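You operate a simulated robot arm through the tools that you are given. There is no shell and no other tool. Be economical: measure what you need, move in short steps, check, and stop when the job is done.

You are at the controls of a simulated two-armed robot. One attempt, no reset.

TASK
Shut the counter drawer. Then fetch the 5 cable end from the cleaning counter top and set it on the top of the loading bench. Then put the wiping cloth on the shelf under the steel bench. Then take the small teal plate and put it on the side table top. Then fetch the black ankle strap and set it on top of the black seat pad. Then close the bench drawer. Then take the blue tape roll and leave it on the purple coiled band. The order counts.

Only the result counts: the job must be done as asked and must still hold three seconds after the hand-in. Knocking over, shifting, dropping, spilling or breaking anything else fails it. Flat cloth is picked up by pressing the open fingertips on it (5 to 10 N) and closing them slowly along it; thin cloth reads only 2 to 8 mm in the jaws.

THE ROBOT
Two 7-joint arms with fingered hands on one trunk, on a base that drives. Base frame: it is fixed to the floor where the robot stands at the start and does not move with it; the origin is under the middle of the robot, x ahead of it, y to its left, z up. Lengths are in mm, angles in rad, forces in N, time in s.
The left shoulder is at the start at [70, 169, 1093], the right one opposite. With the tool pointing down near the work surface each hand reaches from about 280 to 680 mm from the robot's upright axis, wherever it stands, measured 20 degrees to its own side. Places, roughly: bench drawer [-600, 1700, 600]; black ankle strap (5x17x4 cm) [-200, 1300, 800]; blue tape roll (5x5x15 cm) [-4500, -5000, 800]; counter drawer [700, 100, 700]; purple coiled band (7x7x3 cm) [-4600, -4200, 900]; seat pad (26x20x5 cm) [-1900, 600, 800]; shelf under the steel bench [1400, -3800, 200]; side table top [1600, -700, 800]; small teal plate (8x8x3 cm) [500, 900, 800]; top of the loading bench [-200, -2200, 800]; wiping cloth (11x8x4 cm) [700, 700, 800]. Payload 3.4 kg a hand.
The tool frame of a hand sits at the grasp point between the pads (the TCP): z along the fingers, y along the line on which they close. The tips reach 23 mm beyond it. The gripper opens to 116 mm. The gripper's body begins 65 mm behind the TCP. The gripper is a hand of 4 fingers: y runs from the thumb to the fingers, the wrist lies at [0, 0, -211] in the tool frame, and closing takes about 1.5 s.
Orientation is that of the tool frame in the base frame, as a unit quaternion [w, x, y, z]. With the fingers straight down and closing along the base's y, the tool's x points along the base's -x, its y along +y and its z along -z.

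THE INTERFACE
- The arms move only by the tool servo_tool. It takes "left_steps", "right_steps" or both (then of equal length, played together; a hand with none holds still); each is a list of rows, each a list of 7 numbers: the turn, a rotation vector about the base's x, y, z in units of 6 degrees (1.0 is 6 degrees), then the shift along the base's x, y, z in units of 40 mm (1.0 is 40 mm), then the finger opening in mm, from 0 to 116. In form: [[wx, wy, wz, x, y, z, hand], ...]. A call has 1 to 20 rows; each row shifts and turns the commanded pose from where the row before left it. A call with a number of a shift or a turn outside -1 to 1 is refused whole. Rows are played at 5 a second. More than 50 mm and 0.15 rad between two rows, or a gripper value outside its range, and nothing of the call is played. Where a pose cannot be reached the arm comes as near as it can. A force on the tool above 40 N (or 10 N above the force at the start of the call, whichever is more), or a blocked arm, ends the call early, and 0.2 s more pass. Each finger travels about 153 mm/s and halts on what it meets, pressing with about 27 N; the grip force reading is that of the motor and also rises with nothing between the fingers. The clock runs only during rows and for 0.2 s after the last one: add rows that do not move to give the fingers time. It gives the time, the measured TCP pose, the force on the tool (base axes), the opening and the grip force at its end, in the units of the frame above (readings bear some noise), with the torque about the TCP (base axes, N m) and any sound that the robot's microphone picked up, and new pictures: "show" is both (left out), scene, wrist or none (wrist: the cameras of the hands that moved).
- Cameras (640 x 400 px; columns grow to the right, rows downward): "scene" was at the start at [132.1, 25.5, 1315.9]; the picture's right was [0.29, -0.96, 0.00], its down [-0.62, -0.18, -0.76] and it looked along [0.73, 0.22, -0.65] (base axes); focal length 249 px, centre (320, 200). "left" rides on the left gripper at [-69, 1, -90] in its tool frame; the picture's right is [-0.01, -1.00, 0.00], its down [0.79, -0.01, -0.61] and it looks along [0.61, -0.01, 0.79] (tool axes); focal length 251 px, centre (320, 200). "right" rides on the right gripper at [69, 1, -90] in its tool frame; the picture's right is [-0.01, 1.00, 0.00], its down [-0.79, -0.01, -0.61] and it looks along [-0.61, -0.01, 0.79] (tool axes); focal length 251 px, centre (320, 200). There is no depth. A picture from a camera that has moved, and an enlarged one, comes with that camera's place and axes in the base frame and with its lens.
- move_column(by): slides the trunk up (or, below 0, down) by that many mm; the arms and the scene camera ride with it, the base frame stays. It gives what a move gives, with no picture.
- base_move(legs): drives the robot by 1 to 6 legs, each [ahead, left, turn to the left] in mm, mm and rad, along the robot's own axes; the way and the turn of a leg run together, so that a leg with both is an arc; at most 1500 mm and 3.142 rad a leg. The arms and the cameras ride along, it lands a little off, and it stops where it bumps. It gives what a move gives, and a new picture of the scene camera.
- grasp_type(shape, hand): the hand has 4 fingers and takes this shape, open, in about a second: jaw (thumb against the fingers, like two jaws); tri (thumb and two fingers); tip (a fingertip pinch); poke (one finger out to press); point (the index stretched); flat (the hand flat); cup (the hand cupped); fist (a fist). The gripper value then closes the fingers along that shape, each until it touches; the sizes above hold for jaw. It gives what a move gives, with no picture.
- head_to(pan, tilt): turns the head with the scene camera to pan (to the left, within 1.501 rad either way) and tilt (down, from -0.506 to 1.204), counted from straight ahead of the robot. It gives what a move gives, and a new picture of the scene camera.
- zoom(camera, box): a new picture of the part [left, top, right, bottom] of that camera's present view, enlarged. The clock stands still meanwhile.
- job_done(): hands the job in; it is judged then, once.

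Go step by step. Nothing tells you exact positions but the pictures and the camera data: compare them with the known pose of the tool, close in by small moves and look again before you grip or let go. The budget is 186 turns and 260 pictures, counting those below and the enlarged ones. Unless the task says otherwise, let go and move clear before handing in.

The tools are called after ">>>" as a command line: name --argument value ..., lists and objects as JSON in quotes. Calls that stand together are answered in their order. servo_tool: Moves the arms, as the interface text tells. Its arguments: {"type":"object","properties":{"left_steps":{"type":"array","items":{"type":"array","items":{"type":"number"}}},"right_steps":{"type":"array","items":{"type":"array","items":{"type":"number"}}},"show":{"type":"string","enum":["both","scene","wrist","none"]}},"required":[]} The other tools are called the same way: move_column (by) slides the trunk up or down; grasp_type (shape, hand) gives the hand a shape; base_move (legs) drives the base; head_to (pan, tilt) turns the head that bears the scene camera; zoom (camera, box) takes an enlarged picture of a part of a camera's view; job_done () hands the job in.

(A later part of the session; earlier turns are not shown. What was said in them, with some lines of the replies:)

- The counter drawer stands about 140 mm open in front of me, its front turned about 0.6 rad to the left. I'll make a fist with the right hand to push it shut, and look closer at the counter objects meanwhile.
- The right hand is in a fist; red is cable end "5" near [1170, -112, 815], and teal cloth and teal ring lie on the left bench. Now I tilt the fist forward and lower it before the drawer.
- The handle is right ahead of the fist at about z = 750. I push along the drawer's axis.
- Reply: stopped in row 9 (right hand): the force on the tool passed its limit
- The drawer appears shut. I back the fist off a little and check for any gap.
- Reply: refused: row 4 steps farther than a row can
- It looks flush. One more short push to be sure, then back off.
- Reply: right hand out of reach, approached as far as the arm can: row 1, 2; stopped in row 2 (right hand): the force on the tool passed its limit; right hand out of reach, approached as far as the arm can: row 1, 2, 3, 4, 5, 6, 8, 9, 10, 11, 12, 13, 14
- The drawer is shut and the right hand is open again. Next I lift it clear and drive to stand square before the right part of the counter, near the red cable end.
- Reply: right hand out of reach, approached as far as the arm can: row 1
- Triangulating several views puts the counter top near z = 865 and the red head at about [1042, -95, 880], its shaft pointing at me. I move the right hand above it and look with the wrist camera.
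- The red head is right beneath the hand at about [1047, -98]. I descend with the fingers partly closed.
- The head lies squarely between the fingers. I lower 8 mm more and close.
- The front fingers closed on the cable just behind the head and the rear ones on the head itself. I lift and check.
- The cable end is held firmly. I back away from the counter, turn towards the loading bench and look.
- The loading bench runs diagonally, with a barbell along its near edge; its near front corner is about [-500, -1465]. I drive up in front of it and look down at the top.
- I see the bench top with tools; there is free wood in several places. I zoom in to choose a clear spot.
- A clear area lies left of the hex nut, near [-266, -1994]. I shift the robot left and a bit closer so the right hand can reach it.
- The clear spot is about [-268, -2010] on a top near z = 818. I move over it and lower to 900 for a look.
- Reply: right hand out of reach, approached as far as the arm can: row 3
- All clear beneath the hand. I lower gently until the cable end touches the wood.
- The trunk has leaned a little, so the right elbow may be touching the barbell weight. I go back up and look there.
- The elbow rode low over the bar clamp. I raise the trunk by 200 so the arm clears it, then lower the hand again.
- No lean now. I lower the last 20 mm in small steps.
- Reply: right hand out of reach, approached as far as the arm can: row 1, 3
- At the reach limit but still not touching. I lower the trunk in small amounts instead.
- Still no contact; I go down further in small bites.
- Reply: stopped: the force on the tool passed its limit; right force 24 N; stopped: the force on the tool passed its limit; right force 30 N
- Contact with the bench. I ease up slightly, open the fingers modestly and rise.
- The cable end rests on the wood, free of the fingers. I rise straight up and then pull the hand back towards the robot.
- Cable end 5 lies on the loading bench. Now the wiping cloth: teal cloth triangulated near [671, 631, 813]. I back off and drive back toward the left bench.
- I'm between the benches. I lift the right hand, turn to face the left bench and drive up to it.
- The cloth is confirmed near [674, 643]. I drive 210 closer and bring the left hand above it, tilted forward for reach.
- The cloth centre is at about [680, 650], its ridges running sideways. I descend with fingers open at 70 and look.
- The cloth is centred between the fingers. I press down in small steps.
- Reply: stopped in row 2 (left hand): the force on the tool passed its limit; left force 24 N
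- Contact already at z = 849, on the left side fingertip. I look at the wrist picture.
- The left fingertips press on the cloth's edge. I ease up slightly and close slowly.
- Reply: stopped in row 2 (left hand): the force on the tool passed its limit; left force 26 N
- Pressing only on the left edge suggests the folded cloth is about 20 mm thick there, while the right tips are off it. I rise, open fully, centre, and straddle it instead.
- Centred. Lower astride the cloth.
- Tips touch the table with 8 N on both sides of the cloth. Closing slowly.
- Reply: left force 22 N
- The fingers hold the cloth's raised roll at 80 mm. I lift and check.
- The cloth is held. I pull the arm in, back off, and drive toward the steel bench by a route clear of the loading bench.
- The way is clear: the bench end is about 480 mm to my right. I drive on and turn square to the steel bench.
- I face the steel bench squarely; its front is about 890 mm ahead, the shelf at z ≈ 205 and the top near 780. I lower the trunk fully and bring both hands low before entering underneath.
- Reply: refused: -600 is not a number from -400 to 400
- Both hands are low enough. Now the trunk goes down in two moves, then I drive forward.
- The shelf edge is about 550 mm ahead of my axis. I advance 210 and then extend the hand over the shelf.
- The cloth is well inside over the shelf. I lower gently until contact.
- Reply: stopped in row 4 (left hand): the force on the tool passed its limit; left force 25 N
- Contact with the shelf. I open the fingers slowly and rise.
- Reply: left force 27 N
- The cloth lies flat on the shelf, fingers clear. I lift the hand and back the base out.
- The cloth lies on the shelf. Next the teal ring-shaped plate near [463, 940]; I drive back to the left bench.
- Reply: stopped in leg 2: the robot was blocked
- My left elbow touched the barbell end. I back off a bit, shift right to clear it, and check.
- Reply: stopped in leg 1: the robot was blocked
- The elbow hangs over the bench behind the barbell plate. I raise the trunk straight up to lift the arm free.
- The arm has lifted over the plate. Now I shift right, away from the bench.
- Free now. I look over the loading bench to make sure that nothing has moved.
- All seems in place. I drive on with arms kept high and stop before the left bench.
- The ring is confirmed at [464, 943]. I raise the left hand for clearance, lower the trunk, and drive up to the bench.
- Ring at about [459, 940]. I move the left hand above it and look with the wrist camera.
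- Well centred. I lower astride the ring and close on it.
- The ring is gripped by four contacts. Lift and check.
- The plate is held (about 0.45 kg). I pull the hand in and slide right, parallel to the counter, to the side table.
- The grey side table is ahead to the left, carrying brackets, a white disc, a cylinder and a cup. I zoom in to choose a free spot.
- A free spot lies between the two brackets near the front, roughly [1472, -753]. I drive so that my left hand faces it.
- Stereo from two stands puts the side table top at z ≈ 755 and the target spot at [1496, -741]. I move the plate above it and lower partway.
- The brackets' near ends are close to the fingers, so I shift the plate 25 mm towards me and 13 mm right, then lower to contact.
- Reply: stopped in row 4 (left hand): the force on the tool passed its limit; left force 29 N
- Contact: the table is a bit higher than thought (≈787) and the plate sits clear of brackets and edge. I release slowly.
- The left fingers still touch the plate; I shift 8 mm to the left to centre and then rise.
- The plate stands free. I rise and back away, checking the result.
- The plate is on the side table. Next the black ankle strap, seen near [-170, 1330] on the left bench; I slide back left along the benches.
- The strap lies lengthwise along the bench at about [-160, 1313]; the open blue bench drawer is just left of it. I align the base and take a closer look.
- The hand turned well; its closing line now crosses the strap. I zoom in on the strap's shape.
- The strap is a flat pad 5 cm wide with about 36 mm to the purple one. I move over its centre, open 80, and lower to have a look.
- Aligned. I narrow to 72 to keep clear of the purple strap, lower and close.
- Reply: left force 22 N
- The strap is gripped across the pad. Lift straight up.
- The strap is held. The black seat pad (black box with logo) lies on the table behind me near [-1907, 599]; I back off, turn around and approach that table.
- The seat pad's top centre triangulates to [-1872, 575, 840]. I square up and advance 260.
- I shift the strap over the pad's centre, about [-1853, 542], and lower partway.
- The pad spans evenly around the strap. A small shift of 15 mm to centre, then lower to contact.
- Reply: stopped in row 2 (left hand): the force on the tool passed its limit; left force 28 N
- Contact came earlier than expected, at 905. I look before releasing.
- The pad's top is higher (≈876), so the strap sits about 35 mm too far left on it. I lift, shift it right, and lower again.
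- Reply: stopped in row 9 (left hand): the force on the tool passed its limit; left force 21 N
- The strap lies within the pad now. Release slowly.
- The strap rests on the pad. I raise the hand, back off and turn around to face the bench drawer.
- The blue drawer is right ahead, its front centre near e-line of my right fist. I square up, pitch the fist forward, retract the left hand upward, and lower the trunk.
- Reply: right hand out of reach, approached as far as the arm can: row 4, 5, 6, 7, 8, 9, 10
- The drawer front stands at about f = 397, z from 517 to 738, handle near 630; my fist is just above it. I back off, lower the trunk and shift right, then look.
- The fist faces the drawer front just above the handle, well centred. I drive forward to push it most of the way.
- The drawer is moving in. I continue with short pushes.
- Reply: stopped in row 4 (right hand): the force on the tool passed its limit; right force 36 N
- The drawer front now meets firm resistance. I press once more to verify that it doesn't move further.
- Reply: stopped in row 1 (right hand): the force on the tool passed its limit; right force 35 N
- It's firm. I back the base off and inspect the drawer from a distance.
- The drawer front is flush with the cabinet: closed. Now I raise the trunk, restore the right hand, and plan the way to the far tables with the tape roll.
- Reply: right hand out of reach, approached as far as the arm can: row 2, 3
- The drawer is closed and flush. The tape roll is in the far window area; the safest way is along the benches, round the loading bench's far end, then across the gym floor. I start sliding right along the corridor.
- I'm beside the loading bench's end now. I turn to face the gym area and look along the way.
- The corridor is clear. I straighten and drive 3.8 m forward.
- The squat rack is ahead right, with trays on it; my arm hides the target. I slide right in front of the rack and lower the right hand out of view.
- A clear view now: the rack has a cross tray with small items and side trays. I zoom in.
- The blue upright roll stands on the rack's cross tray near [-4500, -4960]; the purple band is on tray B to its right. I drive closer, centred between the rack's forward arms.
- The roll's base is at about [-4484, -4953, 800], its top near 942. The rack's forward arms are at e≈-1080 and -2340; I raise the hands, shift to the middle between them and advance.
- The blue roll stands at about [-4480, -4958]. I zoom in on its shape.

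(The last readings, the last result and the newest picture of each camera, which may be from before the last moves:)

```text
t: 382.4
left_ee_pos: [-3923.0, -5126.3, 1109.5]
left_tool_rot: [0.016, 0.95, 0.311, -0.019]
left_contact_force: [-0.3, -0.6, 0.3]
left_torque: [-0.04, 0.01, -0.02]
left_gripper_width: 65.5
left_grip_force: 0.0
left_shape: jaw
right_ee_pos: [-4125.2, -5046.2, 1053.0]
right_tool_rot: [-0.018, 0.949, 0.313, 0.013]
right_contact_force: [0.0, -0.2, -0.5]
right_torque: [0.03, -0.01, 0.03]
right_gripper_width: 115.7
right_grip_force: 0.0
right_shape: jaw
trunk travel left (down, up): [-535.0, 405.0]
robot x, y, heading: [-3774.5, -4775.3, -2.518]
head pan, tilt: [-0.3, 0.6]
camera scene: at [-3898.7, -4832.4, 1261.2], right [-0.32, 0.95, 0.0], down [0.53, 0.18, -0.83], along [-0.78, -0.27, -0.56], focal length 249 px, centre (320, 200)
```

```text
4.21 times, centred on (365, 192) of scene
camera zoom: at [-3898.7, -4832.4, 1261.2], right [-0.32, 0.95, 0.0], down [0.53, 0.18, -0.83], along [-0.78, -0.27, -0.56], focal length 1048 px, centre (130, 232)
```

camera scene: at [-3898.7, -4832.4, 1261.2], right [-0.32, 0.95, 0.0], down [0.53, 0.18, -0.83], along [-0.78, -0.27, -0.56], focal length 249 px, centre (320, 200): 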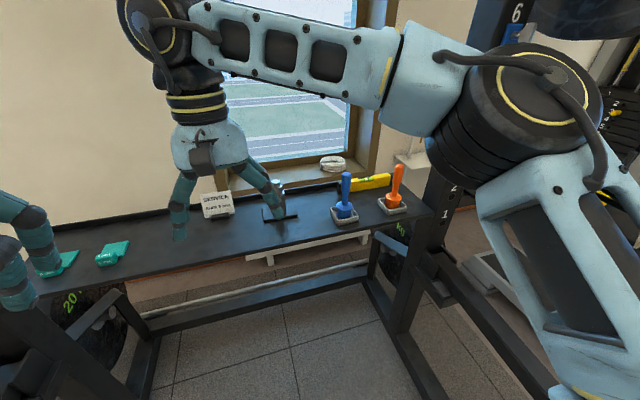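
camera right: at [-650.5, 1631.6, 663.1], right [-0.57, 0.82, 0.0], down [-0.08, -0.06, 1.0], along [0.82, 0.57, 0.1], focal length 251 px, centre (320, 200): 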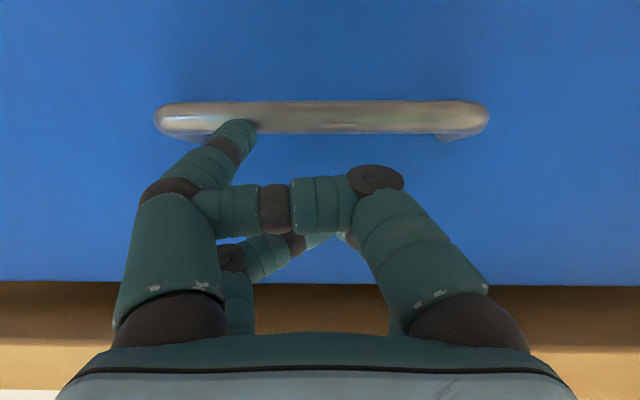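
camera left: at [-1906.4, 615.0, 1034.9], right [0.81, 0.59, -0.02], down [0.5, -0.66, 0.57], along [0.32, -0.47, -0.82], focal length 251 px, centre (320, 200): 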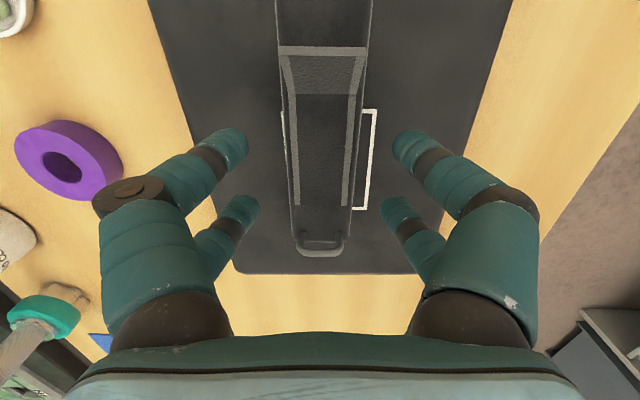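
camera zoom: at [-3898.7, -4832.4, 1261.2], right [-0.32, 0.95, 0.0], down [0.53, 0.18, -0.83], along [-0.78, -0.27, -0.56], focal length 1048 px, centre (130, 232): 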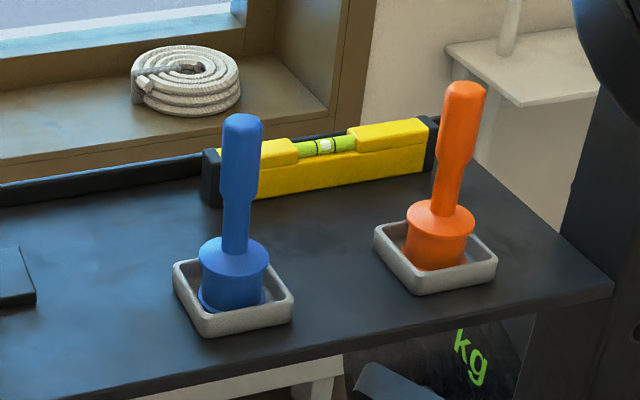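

It's a blue upright piece with a round base, standing in a small dish. I advance 100 and bring the open right hand above its handle.

>>> base_move --legs '[[100, 0, 0]]'

>>> servo_tool --right_steps '[[0, 0, 0, -0.86, 0.46, 0, 100], [0, 0, 0, -0.86, 0.46, 0, 90], [0, 0, 0, -0.86, 0.46, 0, 80], [0, 0, 0, -0.86, 0.46, 0, 80], [0, 0, 0, -0.86, 0.46, 0, 80], [0, 0, 0, -0.86, 0.46, 0, 80], [0, 0, 0, -0.86, 0.46, 0, 80], [0, 0, 0, -0.7, 0.4, -0.3, 80], [0, 0, 0, 0, 0, 0, 80]]' --show "both"

```text
t: 383.5
left_ee_pos: [-4005.1, -5184.7, 1109.4]
left_tool_rot: [0.017, 0.951, 0.31, -0.019]
left_contact_force: [0.9, 0.4, 1.0]
left_torque: [0.04, -0.02, -0.04]
left_gripper_width: 65.4
left_grip_force: 0.1
left_shape: jaw
right_ee_pos: [-4207.7, -5102.8, 1052.7]
right_tool_rot: [-0.018, 0.95, 0.311, 0.013]
right_contact_force: [-0.9, 0.1, -0.6]
right_torque: [-0.02, 0.0, 0.01]
right_gripper_width: 115.9
right_grip_force: 0.1
right_shape: jaw
trunk travel left (down, up): [-535.0, 405.0]
robot x, y, heading: [-3858.2, -4832.2, -2.518]
head pan, tilt: [-0.3, 0.6]
camera scene: at [-3980.3, -4890.7, 1261.1], right [-0.32, 0.95, 0.0], down [0.54, 0.18, -0.82], along [-0.78, -0.26, -0.57], focal length 249 px, centre (320, 200)
```

scene: 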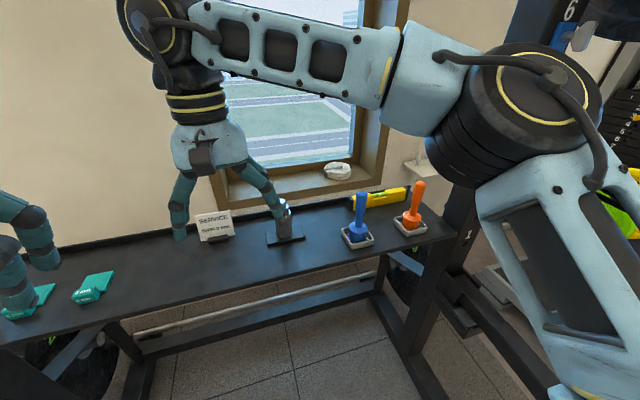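

```text
t: 385.5
left_ee_pos: [-4005.8, -5183.9, 1109.9]
left_tool_rot: [0.017, 0.951, 0.309, -0.021]
left_contact_force: [0.1, -0.1, 0.1]
left_torque: [0.04, -0.01, -0.03]
left_gripper_width: 65.5
left_grip_force: 0.0
left_shape: jaw
right_ee_pos: [-4476.9, -4955.5, 1038.9]
right_tool_rot: [-0.018, 0.95, 0.311, 0.014]
right_contact_force: [-0.7, 0.4, -0.5]
right_torque: [0.0, 0.0, -0.02]
right_gripper_width: 80.3
right_grip_force: 0.1
right_shape: jaw
trunk travel left (down, up): [-535.0, 405.0]
robot x, y, heading: [-3853.0, -4834.3, -2.522]
head pan, tilt: [-0.3, 0.6]
camera scene: at [-3979.6, -4890.9, 1261.2], right [-0.32, 0.95, 0.0], down [0.54, 0.18, -0.83], along [-0.78, -0.26, -0.56], focal length 249 px, centre (320, 200)
camera right: at [-4422.2, -4919.0, 1130.5], right [0.59, -0.81, -0.03], down [-0.65, -0.49, 0.58], along [-0.48, -0.32, -0.82], focal length 251 px, centre (320, 200)
```

scene: 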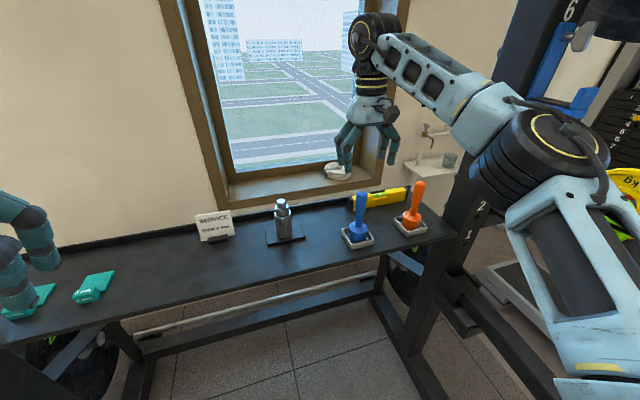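
right: 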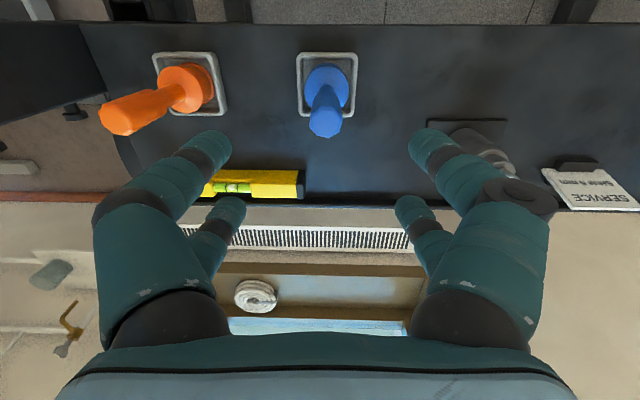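

The roll is exactly beneath the hand at [-4475, -4956]. I descend and grip the handle.

>>> servo_tool --right_steps '[[0, 0, 0, 0.04, 0, -0.9, 80], [0, 0, 0, 0, 0, -0.9, 70], [0, 0, 0, 0, 0, -0.9, 60], [0, 0, 0, 0, 0, -0.75, 60], [0, 0, 0, 0, 0, 0, 60], [0, 0, 0, 0, 0, 0, 45], [0, 0, 0, 0, 0, 0, 30], [0, 0, 0, 0, 0, 0, 15], [0, 0, 0, 0, 0, 0, 0], [0, 0, 0, 0, 0, 0, 0]]' --show "both"

```text
t: 387.7
left_ee_pos: [-4006.0, -5183.9, 1108.8]
left_tool_rot: [0.016, 0.951, 0.309, -0.02]
left_contact_force: [0.5, 0.1, 0.9]
left_torque: [-0.02, 0.0, 0.01]
left_gripper_width: 65.4
left_grip_force: 0.1
left_shape: jaw
right_ee_pos: [-4475.5, -4955.0, 901.2]
right_tool_rot: [-0.018, 0.95, 0.312, 0.014]
right_contact_force: [0.1, -0.5, -0.2]
right_torque: [0.02, 0.0, 0.03]
right_gripper_width: 0.0
right_grip_force: 26.5
right_shape: jaw
trunk travel left (down, up): [-535.0, 405.0]
robot x, y, heading: [-3857.3, -4833.3, -2.52]
head pan, tilt: [-0.3, 0.6]
camera scene: at [-3980.3, -4890.6, 1261.1], right [-0.32, 0.95, 0.0], down [0.54, 0.18, -0.82], along [-0.78, -0.26, -0.57], focal length 249 px, centre (320, 200)
camera right: at [-4420.1, -4920.1, 993.2], right [0.59, -0.81, -0.03], down [-0.65, -0.49, 0.58], along [-0.48, -0.32, -0.82], focal length 251 px, centre (320, 200)
```

scene: 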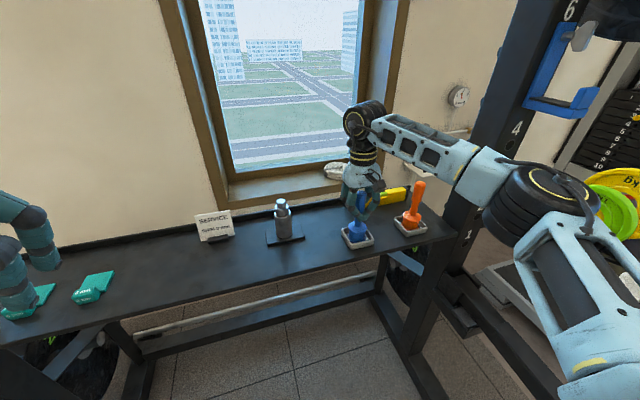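
right: 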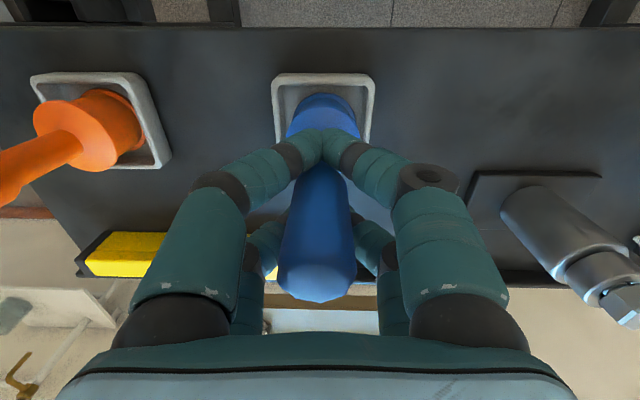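

The front finger pair closed past the handle, so the hold is doubtful. I open, shift 17 mm forward so that pair is centred on the handle, and re-grip.

>>> servo_tool --right_steps '[[0, 0, 0, 0, 0, 0, 30], [0, 0, 0, 0, 0, 0, 60], [0, 0, 0, 0, 0, 0, 60], [0, 0, 0, -0.35, -0.25, 0, 60], [0, 0, 0, 0, 0, 0, 60], [0, 0, 0, 0, 0, 0, 40], [0, 0, 0, 0, 0, 0, 25], [0, 0, 0, 0, 0, 0, 10], [0, 0, 0, 0, 0, 0, 0], [0, 0, 0, 0, 0, 0, 0]]' --show "wrist"

```text
t: 389.9
left_ee_pos: [-4005.8, -5183.5, 1108.3]
left_tool_rot: [0.017, 0.951, 0.309, -0.019]
left_contact_force: [0.0, 0.0, 0.0]
left_torque: [-0.03, -0.02, -0.01]
left_gripper_width: 65.5
left_grip_force: 0.0
left_shape: jaw
right_ee_pos: [-4491.3, -4967.3, 900.5]
right_tool_rot: [-0.018, 0.95, 0.312, 0.013]
right_contact_force: [0.0, -0.3, -0.5]
right_torque: [0.0, 0.03, 0.01]
right_gripper_width: 7.8
right_grip_force: 27.1
right_shape: jaw
trunk travel left (down, up): [-535.0, 405.0]
robot x, y, heading: [-3854.1, -4835.0, -2.521]
head pan, tilt: [-0.3, 0.6]
camera right: at [-4434.4, -4931.4, 992.7], right [0.59, -0.81, -0.03], down [-0.65, -0.49, 0.58], along [-0.48, -0.32, -0.82], focal length 251 px, centre (320, 200)
```

right: 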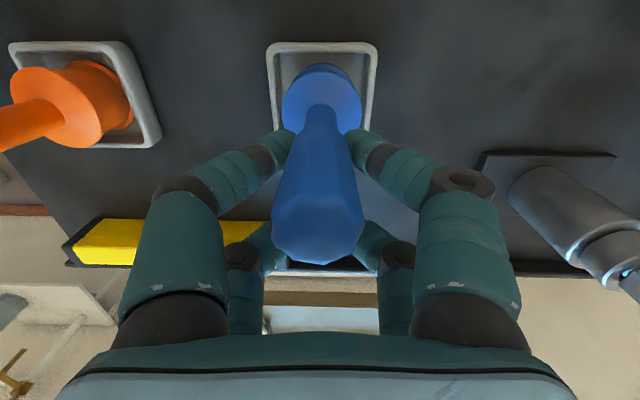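

Now the handle is pinched between the pads. I lift slowly straight up.

>>> servo_tool --right_steps '[[0, 0, 0, 0, 0, 0.15, 0], [0, 0, 0, 0, 0, 0.3, 0], [0, 0, 0, 0, 0, 0.6, 0], [0, 0, 0, 0, 0, 0.9, 0], [0, 0, 0, 0, 0, 0.9, 0], [0, 0, 0, 0, 0, 0.9, 0], [0, 0, 0, 0, 0, 0, 0]]' --show "both"

```text
t: 391.5
left_ee_pos: [-4006.7, -5182.9, 1109.2]
left_tool_rot: [0.017, 0.951, 0.309, -0.019]
left_contact_force: [-0.5, 0.3, 0.4]
left_torque: [0.0, -0.02, 0.02]
left_gripper_width: 65.6
left_grip_force: 0.0
left_shape: jaw
right_ee_pos: [-4489.3, -4969.5, 1053.1]
right_tool_rot: [-0.017, 0.949, 0.313, 0.013]
right_contact_force: [-0.5, 0.6, -1.9]
right_torque: [-0.06, 0.02, 0.03]
right_gripper_width: 7.5
right_grip_force: 27.1
right_shape: jaw
trunk travel left (down, up): [-535.0, 405.0]
robot x, y, heading: [-3852.1, -4831.7, -2.515]
head pan, tilt: [-0.3, 0.6]
camera scene: at [-3981.3, -4889.7, 1261.1], right [-0.32, 0.95, 0.0], down [0.54, 0.18, -0.82], along [-0.78, -0.26, -0.57], focal length 249 px, centre (320, 200)
camera right: at [-4434.3, -4933.7, 1144.6], right [0.59, -0.81, -0.03], down [-0.65, -0.49, 0.58], along [-0.48, -0.32, -0.82], focal length 251 px, centre (320, 200)
```

scene: 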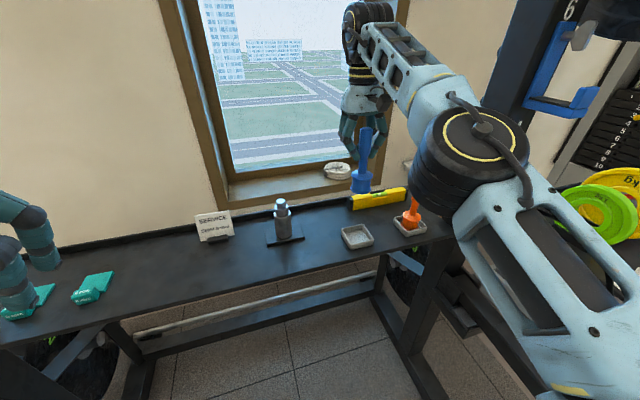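
right: 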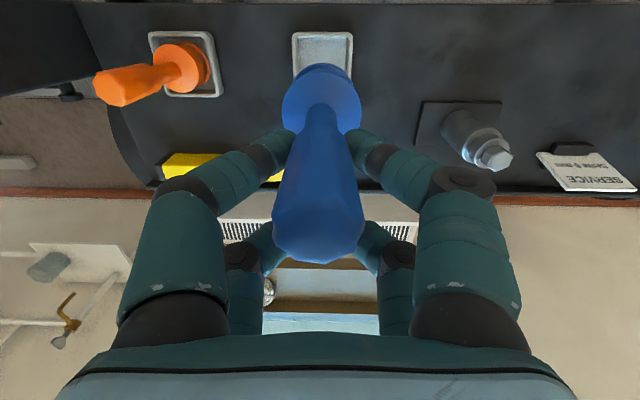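

The roll is lifted cleanly, the dish stayed. I raise it a bit, back out of the rack, and slide right toward tray B.

>>> servo_tool --right_steps '[[0, 0, 0, 0, 0, 0.8, 0], [0, 0, 0, 0, 0, 0.2, 0]]' --show "none"

>>> base_move --legs '[[-480, 0, 0], [0, -700, 0]]'

>>> head_to --pan -0.1 --tilt 0.45

```text
t: 392.1
left_ee_pos: [-4006.6, -5184.5, 1109.0]
left_tool_rot: [0.016, 0.951, 0.309, -0.018]
left_contact_force: [-0.8, 0.5, -0.4]
left_torque: [0.04, 0.0, 0.02]
left_gripper_width: 65.4
left_grip_force: 0.1
left_shape: jaw
right_ee_pos: [-4473.5, -4967.8, 1081.9]
right_tool_rot: [-0.019, 0.95, 0.312, 0.013]
right_contact_force: [0.1, -0.7, -1.1]
right_torque: [-0.04, 0.0, -0.03]
right_gripper_width: 7.7
right_grip_force: 27.3
right_shape: jaw
right hand out of reach, approached as far as the arm can: row 1
trunk travel left (down, up): [-535.0, 405.0]
robot x, y, heading: [-3857.3, -4836.1, -2.521]
head pan, tilt: [-0.3, 0.6]
```

```text
t: 398.4
left_ee_pos: [-4026.5, -4349.7, 1108.3]
left_tool_rot: [0.017, 0.948, 0.318, -0.019]
left_contact_force: [-0.5, -0.5, 0.4]
left_torque: [0.01, -0.02, -0.01]
left_gripper_width: 65.5
left_grip_force: 0.2
left_shape: jaw
right_ee_pos: [-4498.7, -4140.8, 1081.6]
right_tool_rot: [-0.018, 0.947, 0.321, 0.013]
right_contact_force: [0.6, -0.2, -1.3]
right_torque: [0.0, 0.04, -0.02]
right_gripper_width: 7.6
right_grip_force: 27.2
right_shape: jaw
trunk travel left (down, up): [-535.0, 405.0]
robot x, y, heading: [-3885.7, -4000.9, -2.499]
head pan, tilt: [-0.3, 0.6]
camera scene: at [-4005.9, -4055.6, 1261.1], right [-0.34, 0.94, 0.0], down [0.53, 0.19, -0.82], along [-0.78, -0.28, -0.57], focal length 249 px, centre (320, 200)
```

scene: 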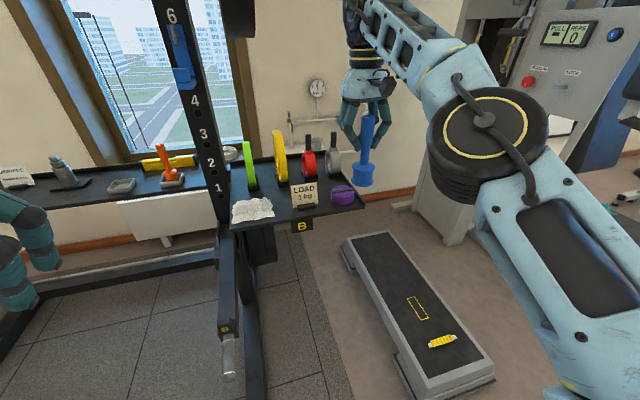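

```text
t: 399.1
left_ee_pos: [-4025.9, -4349.3, 1107.9]
left_tool_rot: [0.017, 0.948, 0.318, -0.02]
left_contact_force: [0.5, -0.2, 0.4]
left_torque: [0.02, 0.02, 0.0]
left_gripper_width: 65.8
left_grip_force: 0.0
left_shape: jaw
right_ee_pos: [-4498.8, -4142.8, 1081.1]
right_tool_rot: [-0.018, 0.947, 0.321, 0.013]
right_contact_force: [0.4, 0.2, -1.1]
right_torque: [-0.01, 0.04, 0.02]
right_gripper_width: 7.6
right_grip_force: 26.8
right_shape: jaw
trunk travel left (down, up): [-535.0, 405.0]
robot x, y, heading: [-3884.4, -3998.9, -2.497]
head pan, tilt: [-0.099, 0.45]
camera scene: at [-4001.4, -4073.3, 1274.6], right [-0.52, 0.86, 0.0], down [0.37, 0.23, -0.9], along [-0.77, -0.47, -0.44], focal length 249 px, centre (320, 200)
```

scene: 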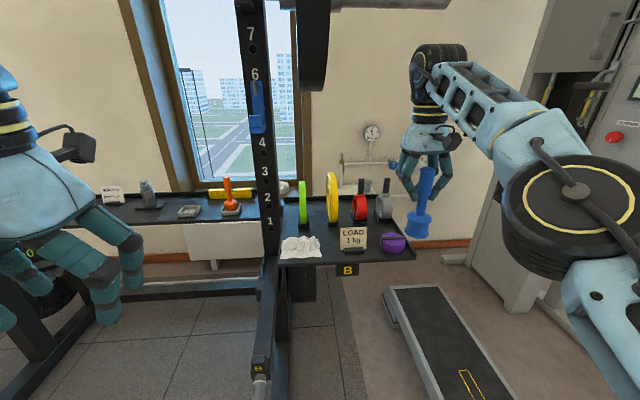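

The purple band triangulates to about [-4535, -4185], top near z = 905, on tray B. I advance 50, place the roll above it and look from both cameras.

>>> base_move --legs '[[50, 0, 0]]'

>>> servo_tool --right_steps '[[0, 0, 0, -0.15, -0.3, -0.2, 0], [0, 0, 0, -0.15, -0.3, -0.3, 0], [0, 0, 0, 0, 0, 0, 0]]' --show "both"

>>> zoom --camera "scene" --box '[300, 120, 480, 290]'

```text
t: 400.0
left_ee_pos: [-4063.6, -4376.6, 1108.4]
left_tool_rot: [0.017, 0.948, 0.317, -0.02]
left_contact_force: [0.0, -0.2, 0.0]
left_torque: [-0.01, 0.03, -0.01]
left_gripper_width: 65.7
left_grip_force: 0.1
left_shape: jaw
right_ee_pos: [-4535.2, -4168.1, 1081.8]
right_tool_rot: [-0.018, 0.947, 0.32, 0.012]
right_contact_force: [-0.9, -0.3, -1.2]
right_torque: [-0.01, 0.01, 0.0]
right_gripper_width: 7.4
right_grip_force: 26.6
right_shape: jaw
trunk travel left (down, up): [-535.0, 405.0]
robot x, y, heading: [-3920.7, -4025.1, -2.501]
head pan, tilt: [-0.099, 0.45]
camera scene: at [-4038.5, -4100.9, 1274.8], right [-0.52, 0.86, 0.0], down [0.37, 0.22, -0.9], along [-0.77, -0.46, -0.43], focal length 249 px, centre (320, 200)
```

scene: 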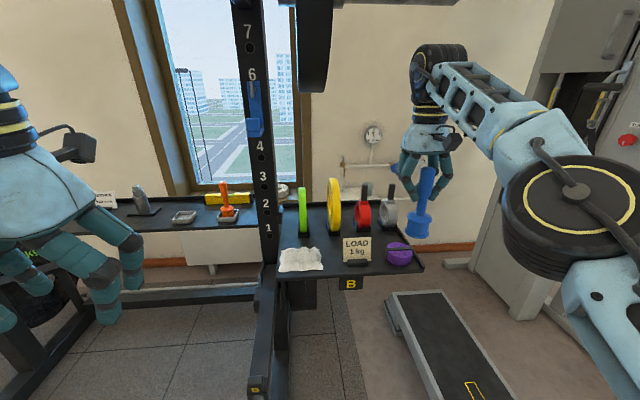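

```text
t: 400.8
left_ee_pos: [-4063.3, -4376.6, 1108.9]
left_tool_rot: [0.016, 0.948, 0.317, -0.02]
left_contact_force: [-0.1, -0.5, -0.4]
left_torque: [0.02, -0.02, -0.06]
left_gripper_width: 65.5
left_grip_force: 0.0
left_shape: jaw
right_ee_pos: [-4537.1, -4181.2, 1062.5]
right_tool_rot: [-0.017, 0.947, 0.321, 0.013]
right_contact_force: [0.4, -0.6, -0.6]
right_torque: [0.01, 0.02, -0.01]
right_gripper_width: 7.7
right_grip_force: 27.5
right_shape: jaw
right hand out of reach, approached as far as the arm can: row 1, 2
trunk travel left (down, up): [-535.0, 405.0]
robot x, y, heading: [-3919.1, -4025.8, -2.497]
head pan, tilt: [-0.099, 0.45]
camera scene: at [-4039.1, -4101.2, 1274.7], right [-0.52, 0.86, 0.0], down [0.37, 0.22, -0.9], along [-0.77, -0.46, -0.44], focal length 249 px, centre (320, 200)
camera right: at [-4483.1, -4145.5, 1154.5], right [0.6, -0.8, -0.02], down [-0.64, -0.5, 0.58], along [-0.47, -0.33, -0.82], focal length 251 px, centre (320, 200)
```

scene: 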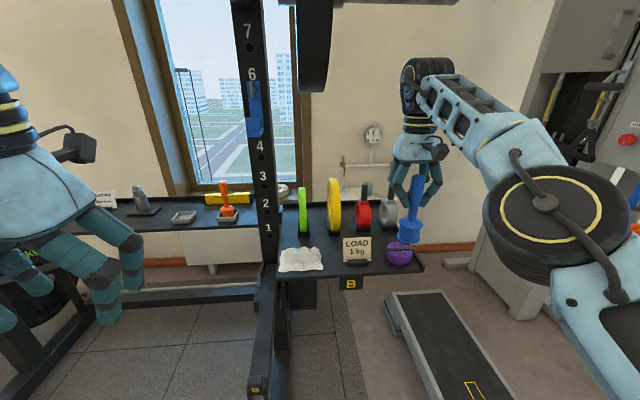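
right: 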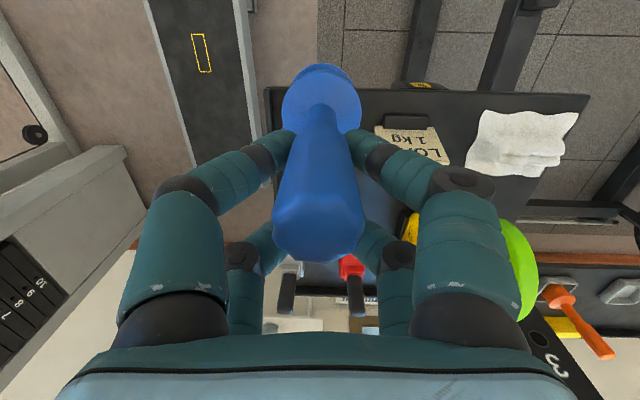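

```text
2.35 times, centred on (390, 205) of scene
camera zoom: at [-4039.1, -4101.2, 1274.7], right [-0.52, 0.86, 0.0], down [0.37, 0.22, -0.9], along [-0.77, -0.46, -0.44], focal length 586 px, centre (155, 188)
```

zoom: 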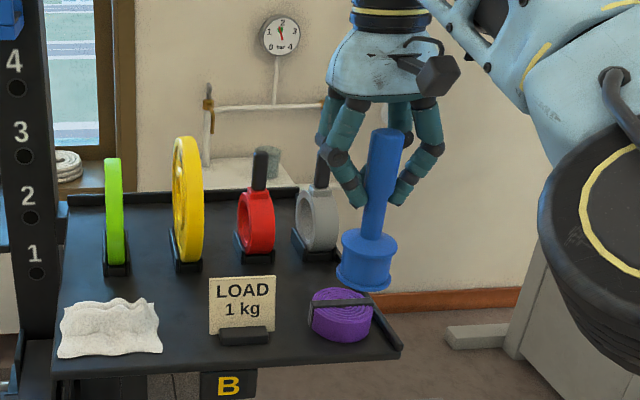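

The roll's base is about 42 mm short of the band's centre. I advance 45 mm with the base and check again.

>>> base_move --legs '[[45, 0, 0]]'

>>> servo_tool --right_steps '[[0, 0, 0, 0, 0, -0.4, 0], [0, 0, 0, 0, 0, -0.3, 0], [0, 0, 0, 0, 0, 0, 0]]' --show "wrist"

>>> zoom --camera "scene" --box '[310, 160, 470, 290]'

```text
t: 401.7
left_ee_pos: [-4098.8, -4402.4, 1109.0]
left_tool_rot: [0.017, 0.948, 0.317, -0.021]
left_contact_force: [-0.9, 0.1, -0.9]
left_torque: [0.0, 0.03, 0.0]
left_gripper_width: 65.6
left_grip_force: 0.0
left_shape: jaw
right_ee_pos: [-4573.9, -4208.4, 1062.8]
right_tool_rot: [-0.018, 0.947, 0.32, 0.013]
right_contact_force: [-0.1, 0.0, -1.2]
right_torque: [0.01, 0.01, -0.01]
right_gripper_width: 7.4
right_grip_force: 26.8
right_shape: jaw
trunk travel left (down, up): [-535.0, 405.0]
robot x, y, heading: [-3953.9, -4053.6, -2.502]
head pan, tilt: [-0.099, 0.45]
camera scene: at [-4074.5, -4127.7, 1274.8], right [-0.51, 0.86, 0.0], down [0.37, 0.22, -0.9], along [-0.77, -0.46, -0.43], focal length 249 px, centre (320, 200)
```

scene: 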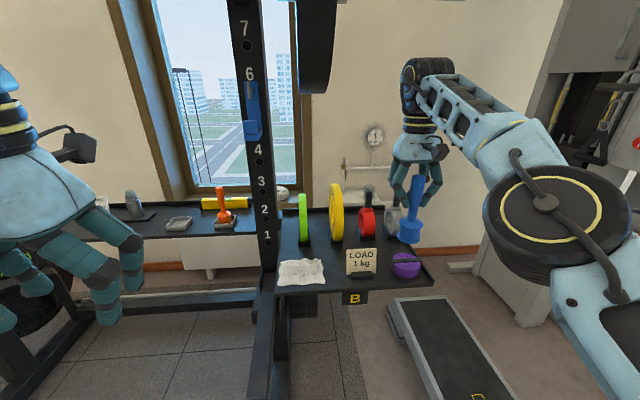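

```text
t: 402.5
left_ee_pos: [-4101.2, -4403.7, 1107.5]
left_tool_rot: [0.016, 0.948, 0.316, -0.02]
left_contact_force: [-0.5, 0.0, -0.1]
left_torque: [-0.03, 0.05, 0.01]
left_gripper_width: 65.3
left_grip_force: 0.0
left_shape: jaw
right_ee_pos: [-4573.4, -4207.0, 1034.8]
right_tool_rot: [-0.017, 0.947, 0.32, 0.013]
right_contact_force: [0.3, -1.0, -1.1]
right_torque: [-0.02, 0.0, 0.0]
right_gripper_width: 7.6
right_grip_force: 27.0
right_shape: jaw
trunk travel left (down, up): [-535.0, 405.0]
robot x, y, heading: [-3953.0, -4052.3, -2.5]
head pan, tilt: [-0.099, 0.45]
camera right: at [-4518.9, -4171.4, 1126.3], right [0.6, -0.8, -0.02], down [-0.64, -0.5, 0.58], along [-0.48, -0.33, -0.82], focal length 251 px, centre (320, 200)
```

right: 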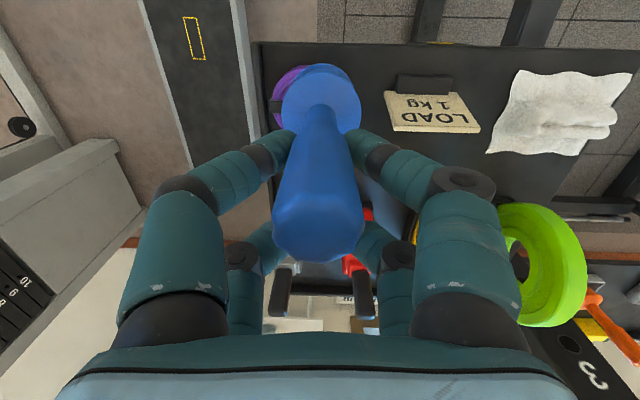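

```text
3.08 times, centred on (390, 225) of scene
camera zoom: at [-4075.0, -4127.9, 1274.7], right [-0.51, 0.86, 0.0], down [0.37, 0.22, -0.9], along [-0.77, -0.46, -0.44], focal length 766 px, centre (105, 123)
```

zoom: 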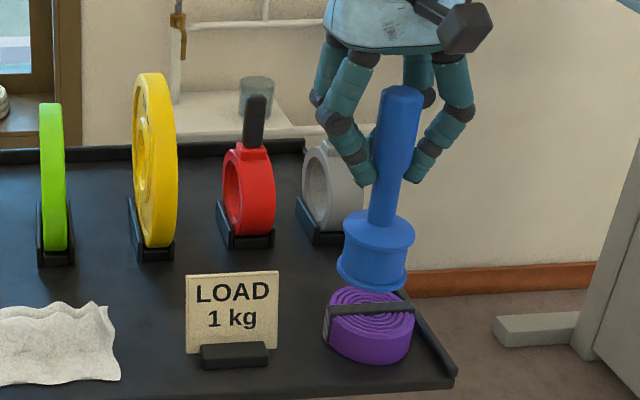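

Laterally aligned; depth is about 14 mm short. I shift a little and lower to just above the band.

>>> servo_tool --right_steps '[[0, 0, 0, -0.3, -0.08, -0.3, 0], [0, 0, 0, 0, 0, -0.3, 0], [0, 0, 0, 0, 0, 0, 0]]' --show "wrist"

>>> zoom --camera "scene" --box '[340, 190, 460, 290]'

```text
t: 403.3
left_ee_pos: [-4101.2, -4403.2, 1107.9]
left_tool_rot: [0.017, 0.948, 0.317, -0.02]
left_contact_force: [-0.2, -0.5, 0.3]
left_torque: [-0.02, 0.01, -0.02]
left_gripper_width: 65.5
left_grip_force: 0.0
left_shape: jaw
right_ee_pos: [-4584.8, -4212.5, 1011.0]
right_tool_rot: [-0.018, 0.947, 0.321, 0.012]
right_contact_force: [0.0, 0.0, -2.5]
right_torque: [0.02, 0.02, -0.03]
right_gripper_width: 7.6
right_grip_force: 27.3
right_shape: jaw
trunk travel left (down, up): [-535.0, 405.0]
robot x, y, heading: [-3955.4, -4049.8, -2.501]
head pan, tilt: [-0.099, 0.45]
camera right: at [-4530.9, -4175.3, 1102.2], right [0.6, -0.8, -0.03], down [-0.64, -0.5, 0.58], along [-0.47, -0.33, -0.82], focal length 251 px, centre (320, 200)
```

right: 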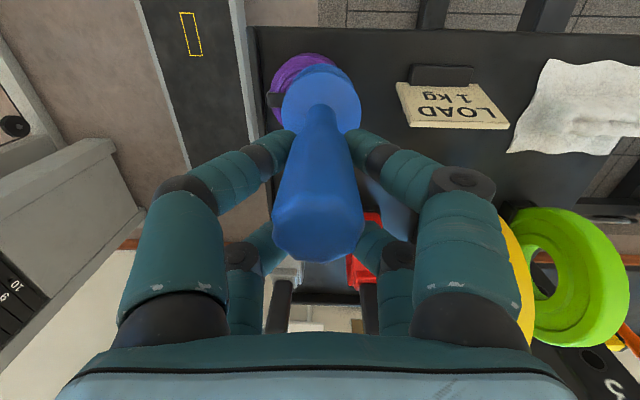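

```text
4.00 times, centred on (400, 240) of scene
camera zoom: at [-4075.3, -4128.5, 1274.6], right [-0.51, 0.86, 0.0], down [0.37, 0.22, -0.9], along [-0.77, -0.46, -0.44], focal length 996 px, centre (0, 40)
```

zoom: 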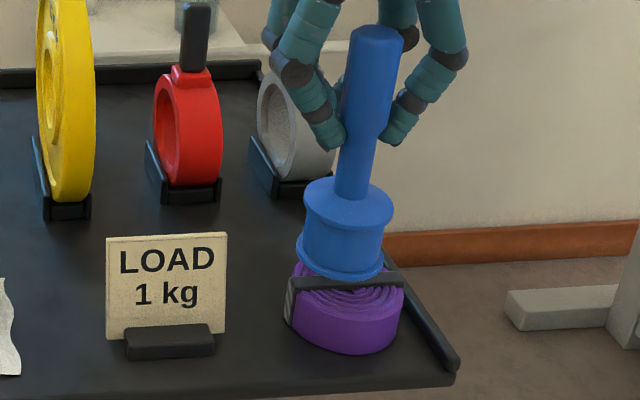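

Nearly centred. I nudge 8 mm and lower gently until contact.

>>> servo_tool --right_steps '[[0, 0, 0, -0.2, 0, -0.1, 0], [0, 0, 0, 0, 0, -0.1, 0], [0, 0, 0, 0, 0, -0.1, 0], [0, 0, 0, 0, 0, -0.1, 0], [0, 0, 0, 0, 0, 0, 0]]' --show "wrist"

>>> zoom --camera "scene" --box '[340, 190, 460, 290]'

```text
t: 404.5
left_ee_pos: [-4101.1, -4403.8, 1107.0]
left_tool_rot: [0.017, 0.948, 0.317, -0.02]
left_contact_force: [-0.3, 0.2, 0.5]
left_torque: [-0.01, 0.01, -0.02]
left_gripper_width: 65.5
left_grip_force: 0.0
left_shape: jaw
right_ee_pos: [-4592.6, -4211.3, 993.9]
right_tool_rot: [-0.017, 0.947, 0.321, 0.013]
right_contact_force: [-0.4, 0.6, -1.2]
right_torque: [-0.01, 0.02, -0.02]
right_gripper_width: 7.4
right_grip_force: 27.2
right_shape: jaw
trunk travel left (down, up): [-535.0, 405.0]
robot x, y, heading: [-3952.9, -4049.4, -2.501]
head pan, tilt: [-0.099, 0.45]
camera right: at [-4538.6, -4174.8, 1085.9], right [0.6, -0.8, -0.02], down [-0.64, -0.5, 0.58], along [-0.47, -0.33, -0.82], focal length 251 px, centre (320, 200)
```

right: 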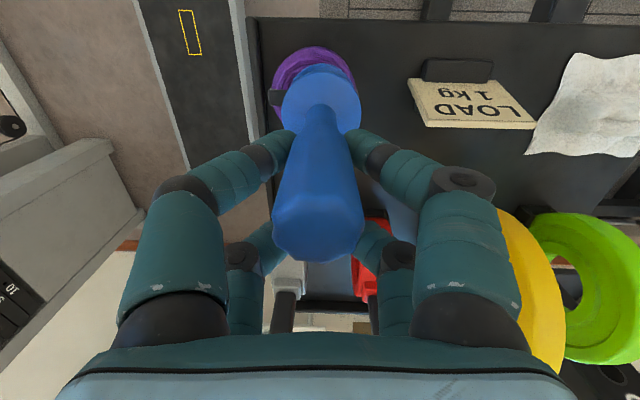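

```text
4.00 times, centred on (400, 240) of scene
camera zoom: at [-4075.2, -4128.2, 1274.6], right [-0.51, 0.86, 0.0], down [0.37, 0.22, -0.9], along [-0.77, -0.46, -0.44], focal length 996 px, centre (0, 40)
```

zoom: 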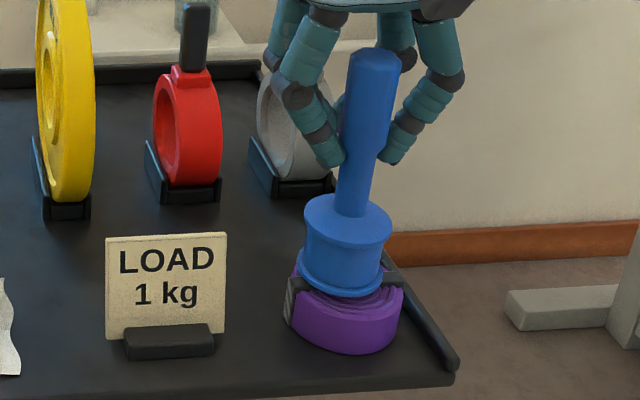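

Alignment is within a few mm by both cameras. I continue lowering in small steps to contact.

>>> servo_tool --right_steps '[[0, 0, 0, -0.08, 0.04, -0.08, 0], [0, 0, 0, 0, 0, -0.08, 0], [0, 0, 0, 0, 0, -0.08, 0], [0, 0, 0, 0, 0, 0, 0]]' --show "none"

>>> zoom --camera "scene" --box '[340, 190, 460, 290]'

```text
t: 405.5
left_ee_pos: [-4100.0, -4404.0, 1108.0]
left_tool_rot: [0.017, 0.948, 0.317, -0.02]
left_contact_force: [0.7, -0.4, 1.2]
left_torque: [-0.01, 0.02, -0.01]
left_gripper_width: 65.7
left_grip_force: 0.1
left_shape: jaw
right_ee_pos: [-4597.9, -4211.5, 985.7]
right_tool_rot: [-0.018, 0.947, 0.32, 0.012]
right_contact_force: [-1.5, 0.3, 5.0]
right_torque: [0.07, -0.07, 0.04]
right_gripper_width: 7.6
right_grip_force: 27.1
right_shape: jaw
trunk travel left (down, up): [-535.0, 405.0]
robot x, y, heading: [-3956.7, -4051.6, -2.502]
head pan, tilt: [-0.099, 0.45]
```

```text
4.00 times, centred on (400, 240) of scene
camera zoom: at [-4074.7, -4127.8, 1274.8], right [-0.51, 0.86, 0.0], down [0.37, 0.22, -0.9], along [-0.77, -0.46, -0.43], focal length 996 px, centre (0, 40)
```

zoom: 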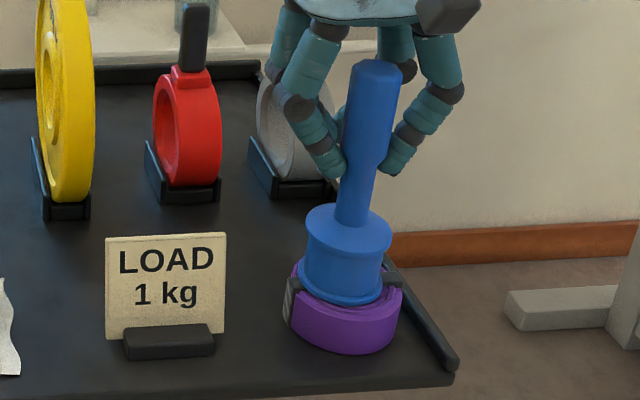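

Contact with 5 N; the roll sits on the band, well within its rim. I release slowly.

>>> servo_tool --right_steps '[[0, 0, 0, 0, 0, -0.03, 3], [0, 0, 0, 0, 0, 0, 10], [0, 0, 0, 0, 0, 0, 16], [0, 0, 0, 0, 0, 0, 24], [0, 0, 0, 0, 0, 0, 34], [0, 0, 0, 0, 0, 0, 46], [0, 0, 0, 0, 0, 0, 60], [0, 0, 0, 0, 0, 0, 60]]' --show "wrist"

>>> zoom --camera "scene" --box '[340, 190, 460, 290]'

```text
t: 407.3
left_ee_pos: [-4101.0, -4405.6, 1109.1]
left_tool_rot: [0.017, 0.948, 0.317, -0.021]
left_contact_force: [-1.0, 1.0, -0.6]
left_torque: [-0.01, 0.01, -0.01]
left_gripper_width: 65.7
left_grip_force: 0.1
left_shape: jaw
right_ee_pos: [-4596.4, -4211.7, 984.0]
right_tool_rot: [-0.017, 0.947, 0.319, 0.013]
right_contact_force: [0.4, 0.3, -0.9]
right_torque: [-0.02, 0.02, 0.0]
right_gripper_width: 59.1
right_grip_force: 0.1
right_shape: jaw
trunk travel left (down, up): [-535.0, 405.0]
robot x, y, heading: [-3958.6, -4054.5, -2.497]
head pan, tilt: [-0.099, 0.45]
camera right: at [-4542.7, -4173.6, 1075.6], right [0.6, -0.8, -0.03], down [-0.64, -0.5, 0.58], along [-0.47, -0.33, -0.82], focal length 251 px, centre (320, 200)
```

right: 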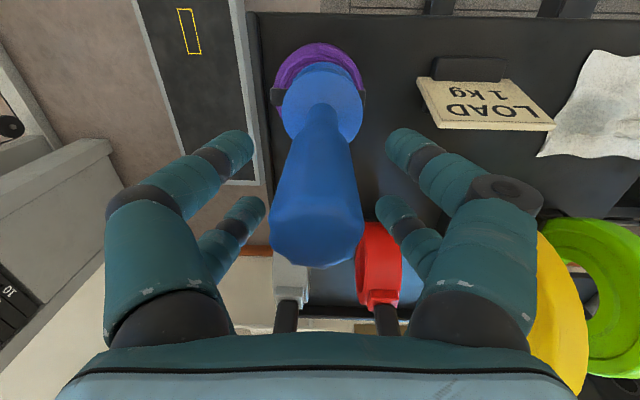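

```text
4.00 times, centred on (400, 240) of scene
camera zoom: at [-4075.1, -4128.1, 1274.7], right [-0.51, 0.86, 0.0], down [0.37, 0.22, -0.9], along [-0.77, -0.46, -0.44], focal length 996 px, centre (0, 40)
```

zoom: 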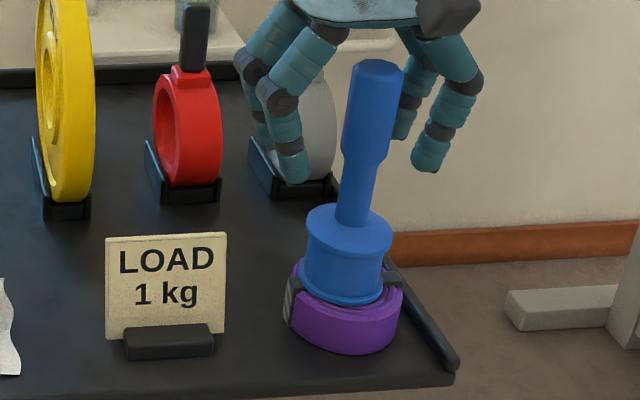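

The roll stands on the band on its own. I rise straight up past its top, then back away.

>>> servo_tool --right_steps '[[0, 0, 0, 0, 0, 0.4, 60], [0, 0, 0, 0, 0, 0.7, 60], [0, 0, 0, 0, 0, 0.9, 60], [0, 0, 0, 0, 0, 0.9, 60], [0, 0, 0, 0, 0, 0.6, 60], [0, 0, 0, 0, 0, 0, 60]]' --show "wrist"

```text
t: 408.7
left_ee_pos: [-4101.1, -4404.9, 1108.3]
left_tool_rot: [0.017, 0.948, 0.317, -0.019]
left_contact_force: [0.1, 0.1, -0.4]
left_torque: [-0.01, -0.01, -0.01]
left_gripper_width: 65.5
left_grip_force: 0.1
left_shape: jaw
right_ee_pos: [-4561.9, -4197.0, 1095.2]
right_tool_rot: [-0.017, 0.947, 0.321, 0.012]
right_contact_force: [-1.3, -0.8, 0.8]
right_torque: [0.0, -0.01, -0.01]
right_gripper_width: 59.5
right_grip_force: 0.1
right_shape: jaw
right hand out of reach, approached as far as the arm can: row 2, 3, 4, 5
trunk travel left (down, up): [-535.0, 405.0]
robot x, y, heading: [-3959.0, -4055.7, -2.498]
head pan, tilt: [-0.099, 0.45]
camera right: at [-4508.2, -4159.9, 1186.2], right [0.6, -0.8, -0.03], down [-0.64, -0.5, 0.58], along [-0.48, -0.33, -0.81], focal length 251 px, centre (320, 200)
```

right: 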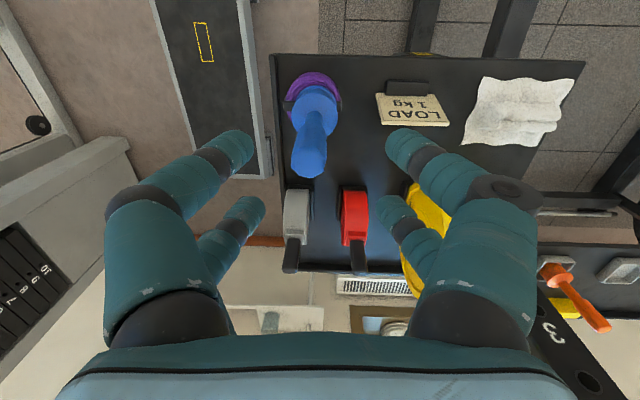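

It stays upright. I raise the trunk for margin, back off and check the final state.

>>> move_column --by 100

>>> base_move --legs '[[-350, 0, 0]]'

>>> zoom --camera "scene" --box '[240, 160, 440, 285]'

```text
t: 410.0
left_ee_pos: [-4099.7, -4404.0, 1208.3]
left_tool_rot: [0.017, 0.948, 0.318, -0.019]
left_contact_force: [0.4, -0.2, 1.1]
left_torque: [-0.02, -0.01, 0.02]
left_gripper_width: 65.5
left_grip_force: 0.0
left_shape: jaw
right_ee_pos: [-4562.7, -4196.1, 1195.8]
right_tool_rot: [-0.017, 0.947, 0.321, 0.012]
right_contact_force: [-0.3, 0.2, -0.5]
right_torque: [-0.01, -0.01, -0.02]
right_gripper_width: 59.7
right_grip_force: 0.0
right_shape: jaw
trunk travel left (down, up): [-635.0, 305.0]
robot x, y, heading: [-3955.5, -4052.2, -2.502]
head pan, tilt: [-0.099, 0.45]
```

```text
t: 412.3
left_ee_pos: [-3826.4, -4198.9, 1209.0]
left_tool_rot: [0.017, 0.948, 0.317, -0.019]
left_contact_force: [0.6, 0.4, -0.5]
left_torque: [-0.01, -0.02, 0.0]
left_gripper_width: 65.6
left_grip_force: 0.0
left_shape: jaw
right_ee_pos: [-4289.4, -3992.6, 1195.2]
right_tool_rot: [-0.017, 0.947, 0.321, 0.012]
right_contact_force: [-0.5, 0.3, -0.9]
right_torque: [-0.01, 0.02, 0.0]
right_gripper_width: 59.7
right_grip_force: 0.0
right_shape: jaw
trunk travel left (down, up): [-635.0, 305.0]
robot x, y, heading: [-3681.3, -3845.1, -2.504]
head pan, tilt: [-0.099, 0.45]
camera scene: at [-3800.7, -3923.7, 1374.6], right [-0.52, 0.86, 0.0], down [0.37, 0.22, -0.9], along [-0.77, -0.46, -0.44], focal length 249 px, centre (320, 200)
```

scene: 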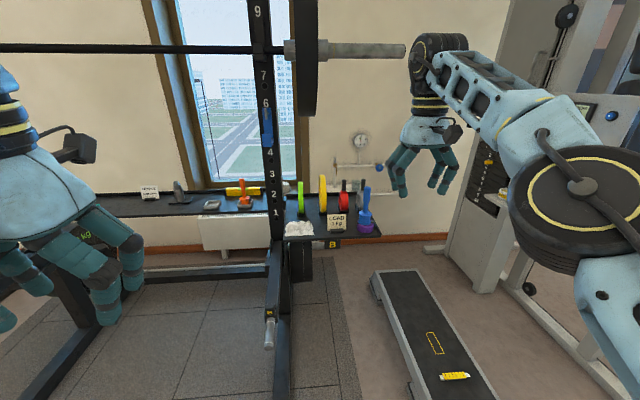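

```text
3.20 times, centred on (340, 222) of scene
camera zoom: at [-3800.7, -3923.7, 1374.6], right [-0.52, 0.86, 0.0], down [0.37, 0.22, -0.9], along [-0.77, -0.46, -0.44], focal length 797 px, centre (256, 128)
```

zoom: 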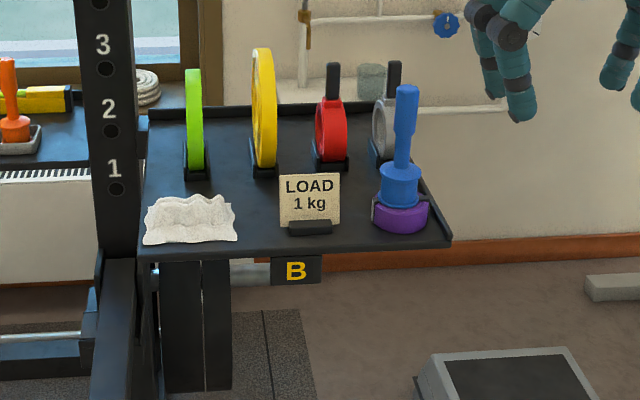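

The roll stands upright on the purple band, and both hands are clear. I'm handing the job in.

>>> job_done

```text
The job is handed in.
```

I did all seven steps in the order you gave and handed the job in with both hands clear; I haven't seen how it was judged.

- **Counter drawer:** shut. It met firm resistance and looks flush.
- **Cable end 5:** resting on the loading bench top.
- **Wiping cloth (teal):** lying on the shelf under the steel bench.
- **Small teal plate:** on the side table top, clear of the brackets and the edge.
- **Black ankle strap:** on the black seat pad, well inside its edges.
- **Bench drawer:** shut. It took about 30 N without moving further and sits flush with the cabinet.
- **Blue tape roll:** standing upright on the purple coiled band. It stayed up after I let go and backed away.

**Possible problem:** on the drive back from the steel bench, my left elbow caught the barbell on the loading bench and blocked the base. I freed it by raising the trunk. Earlier, the right elbow probably also brushed the barbell there. Nothing looked moved or knocked over in the picture I took after freeing the arm. My arm hid part of the bench, though, so I can't rule out that the barbell shifted slightly.
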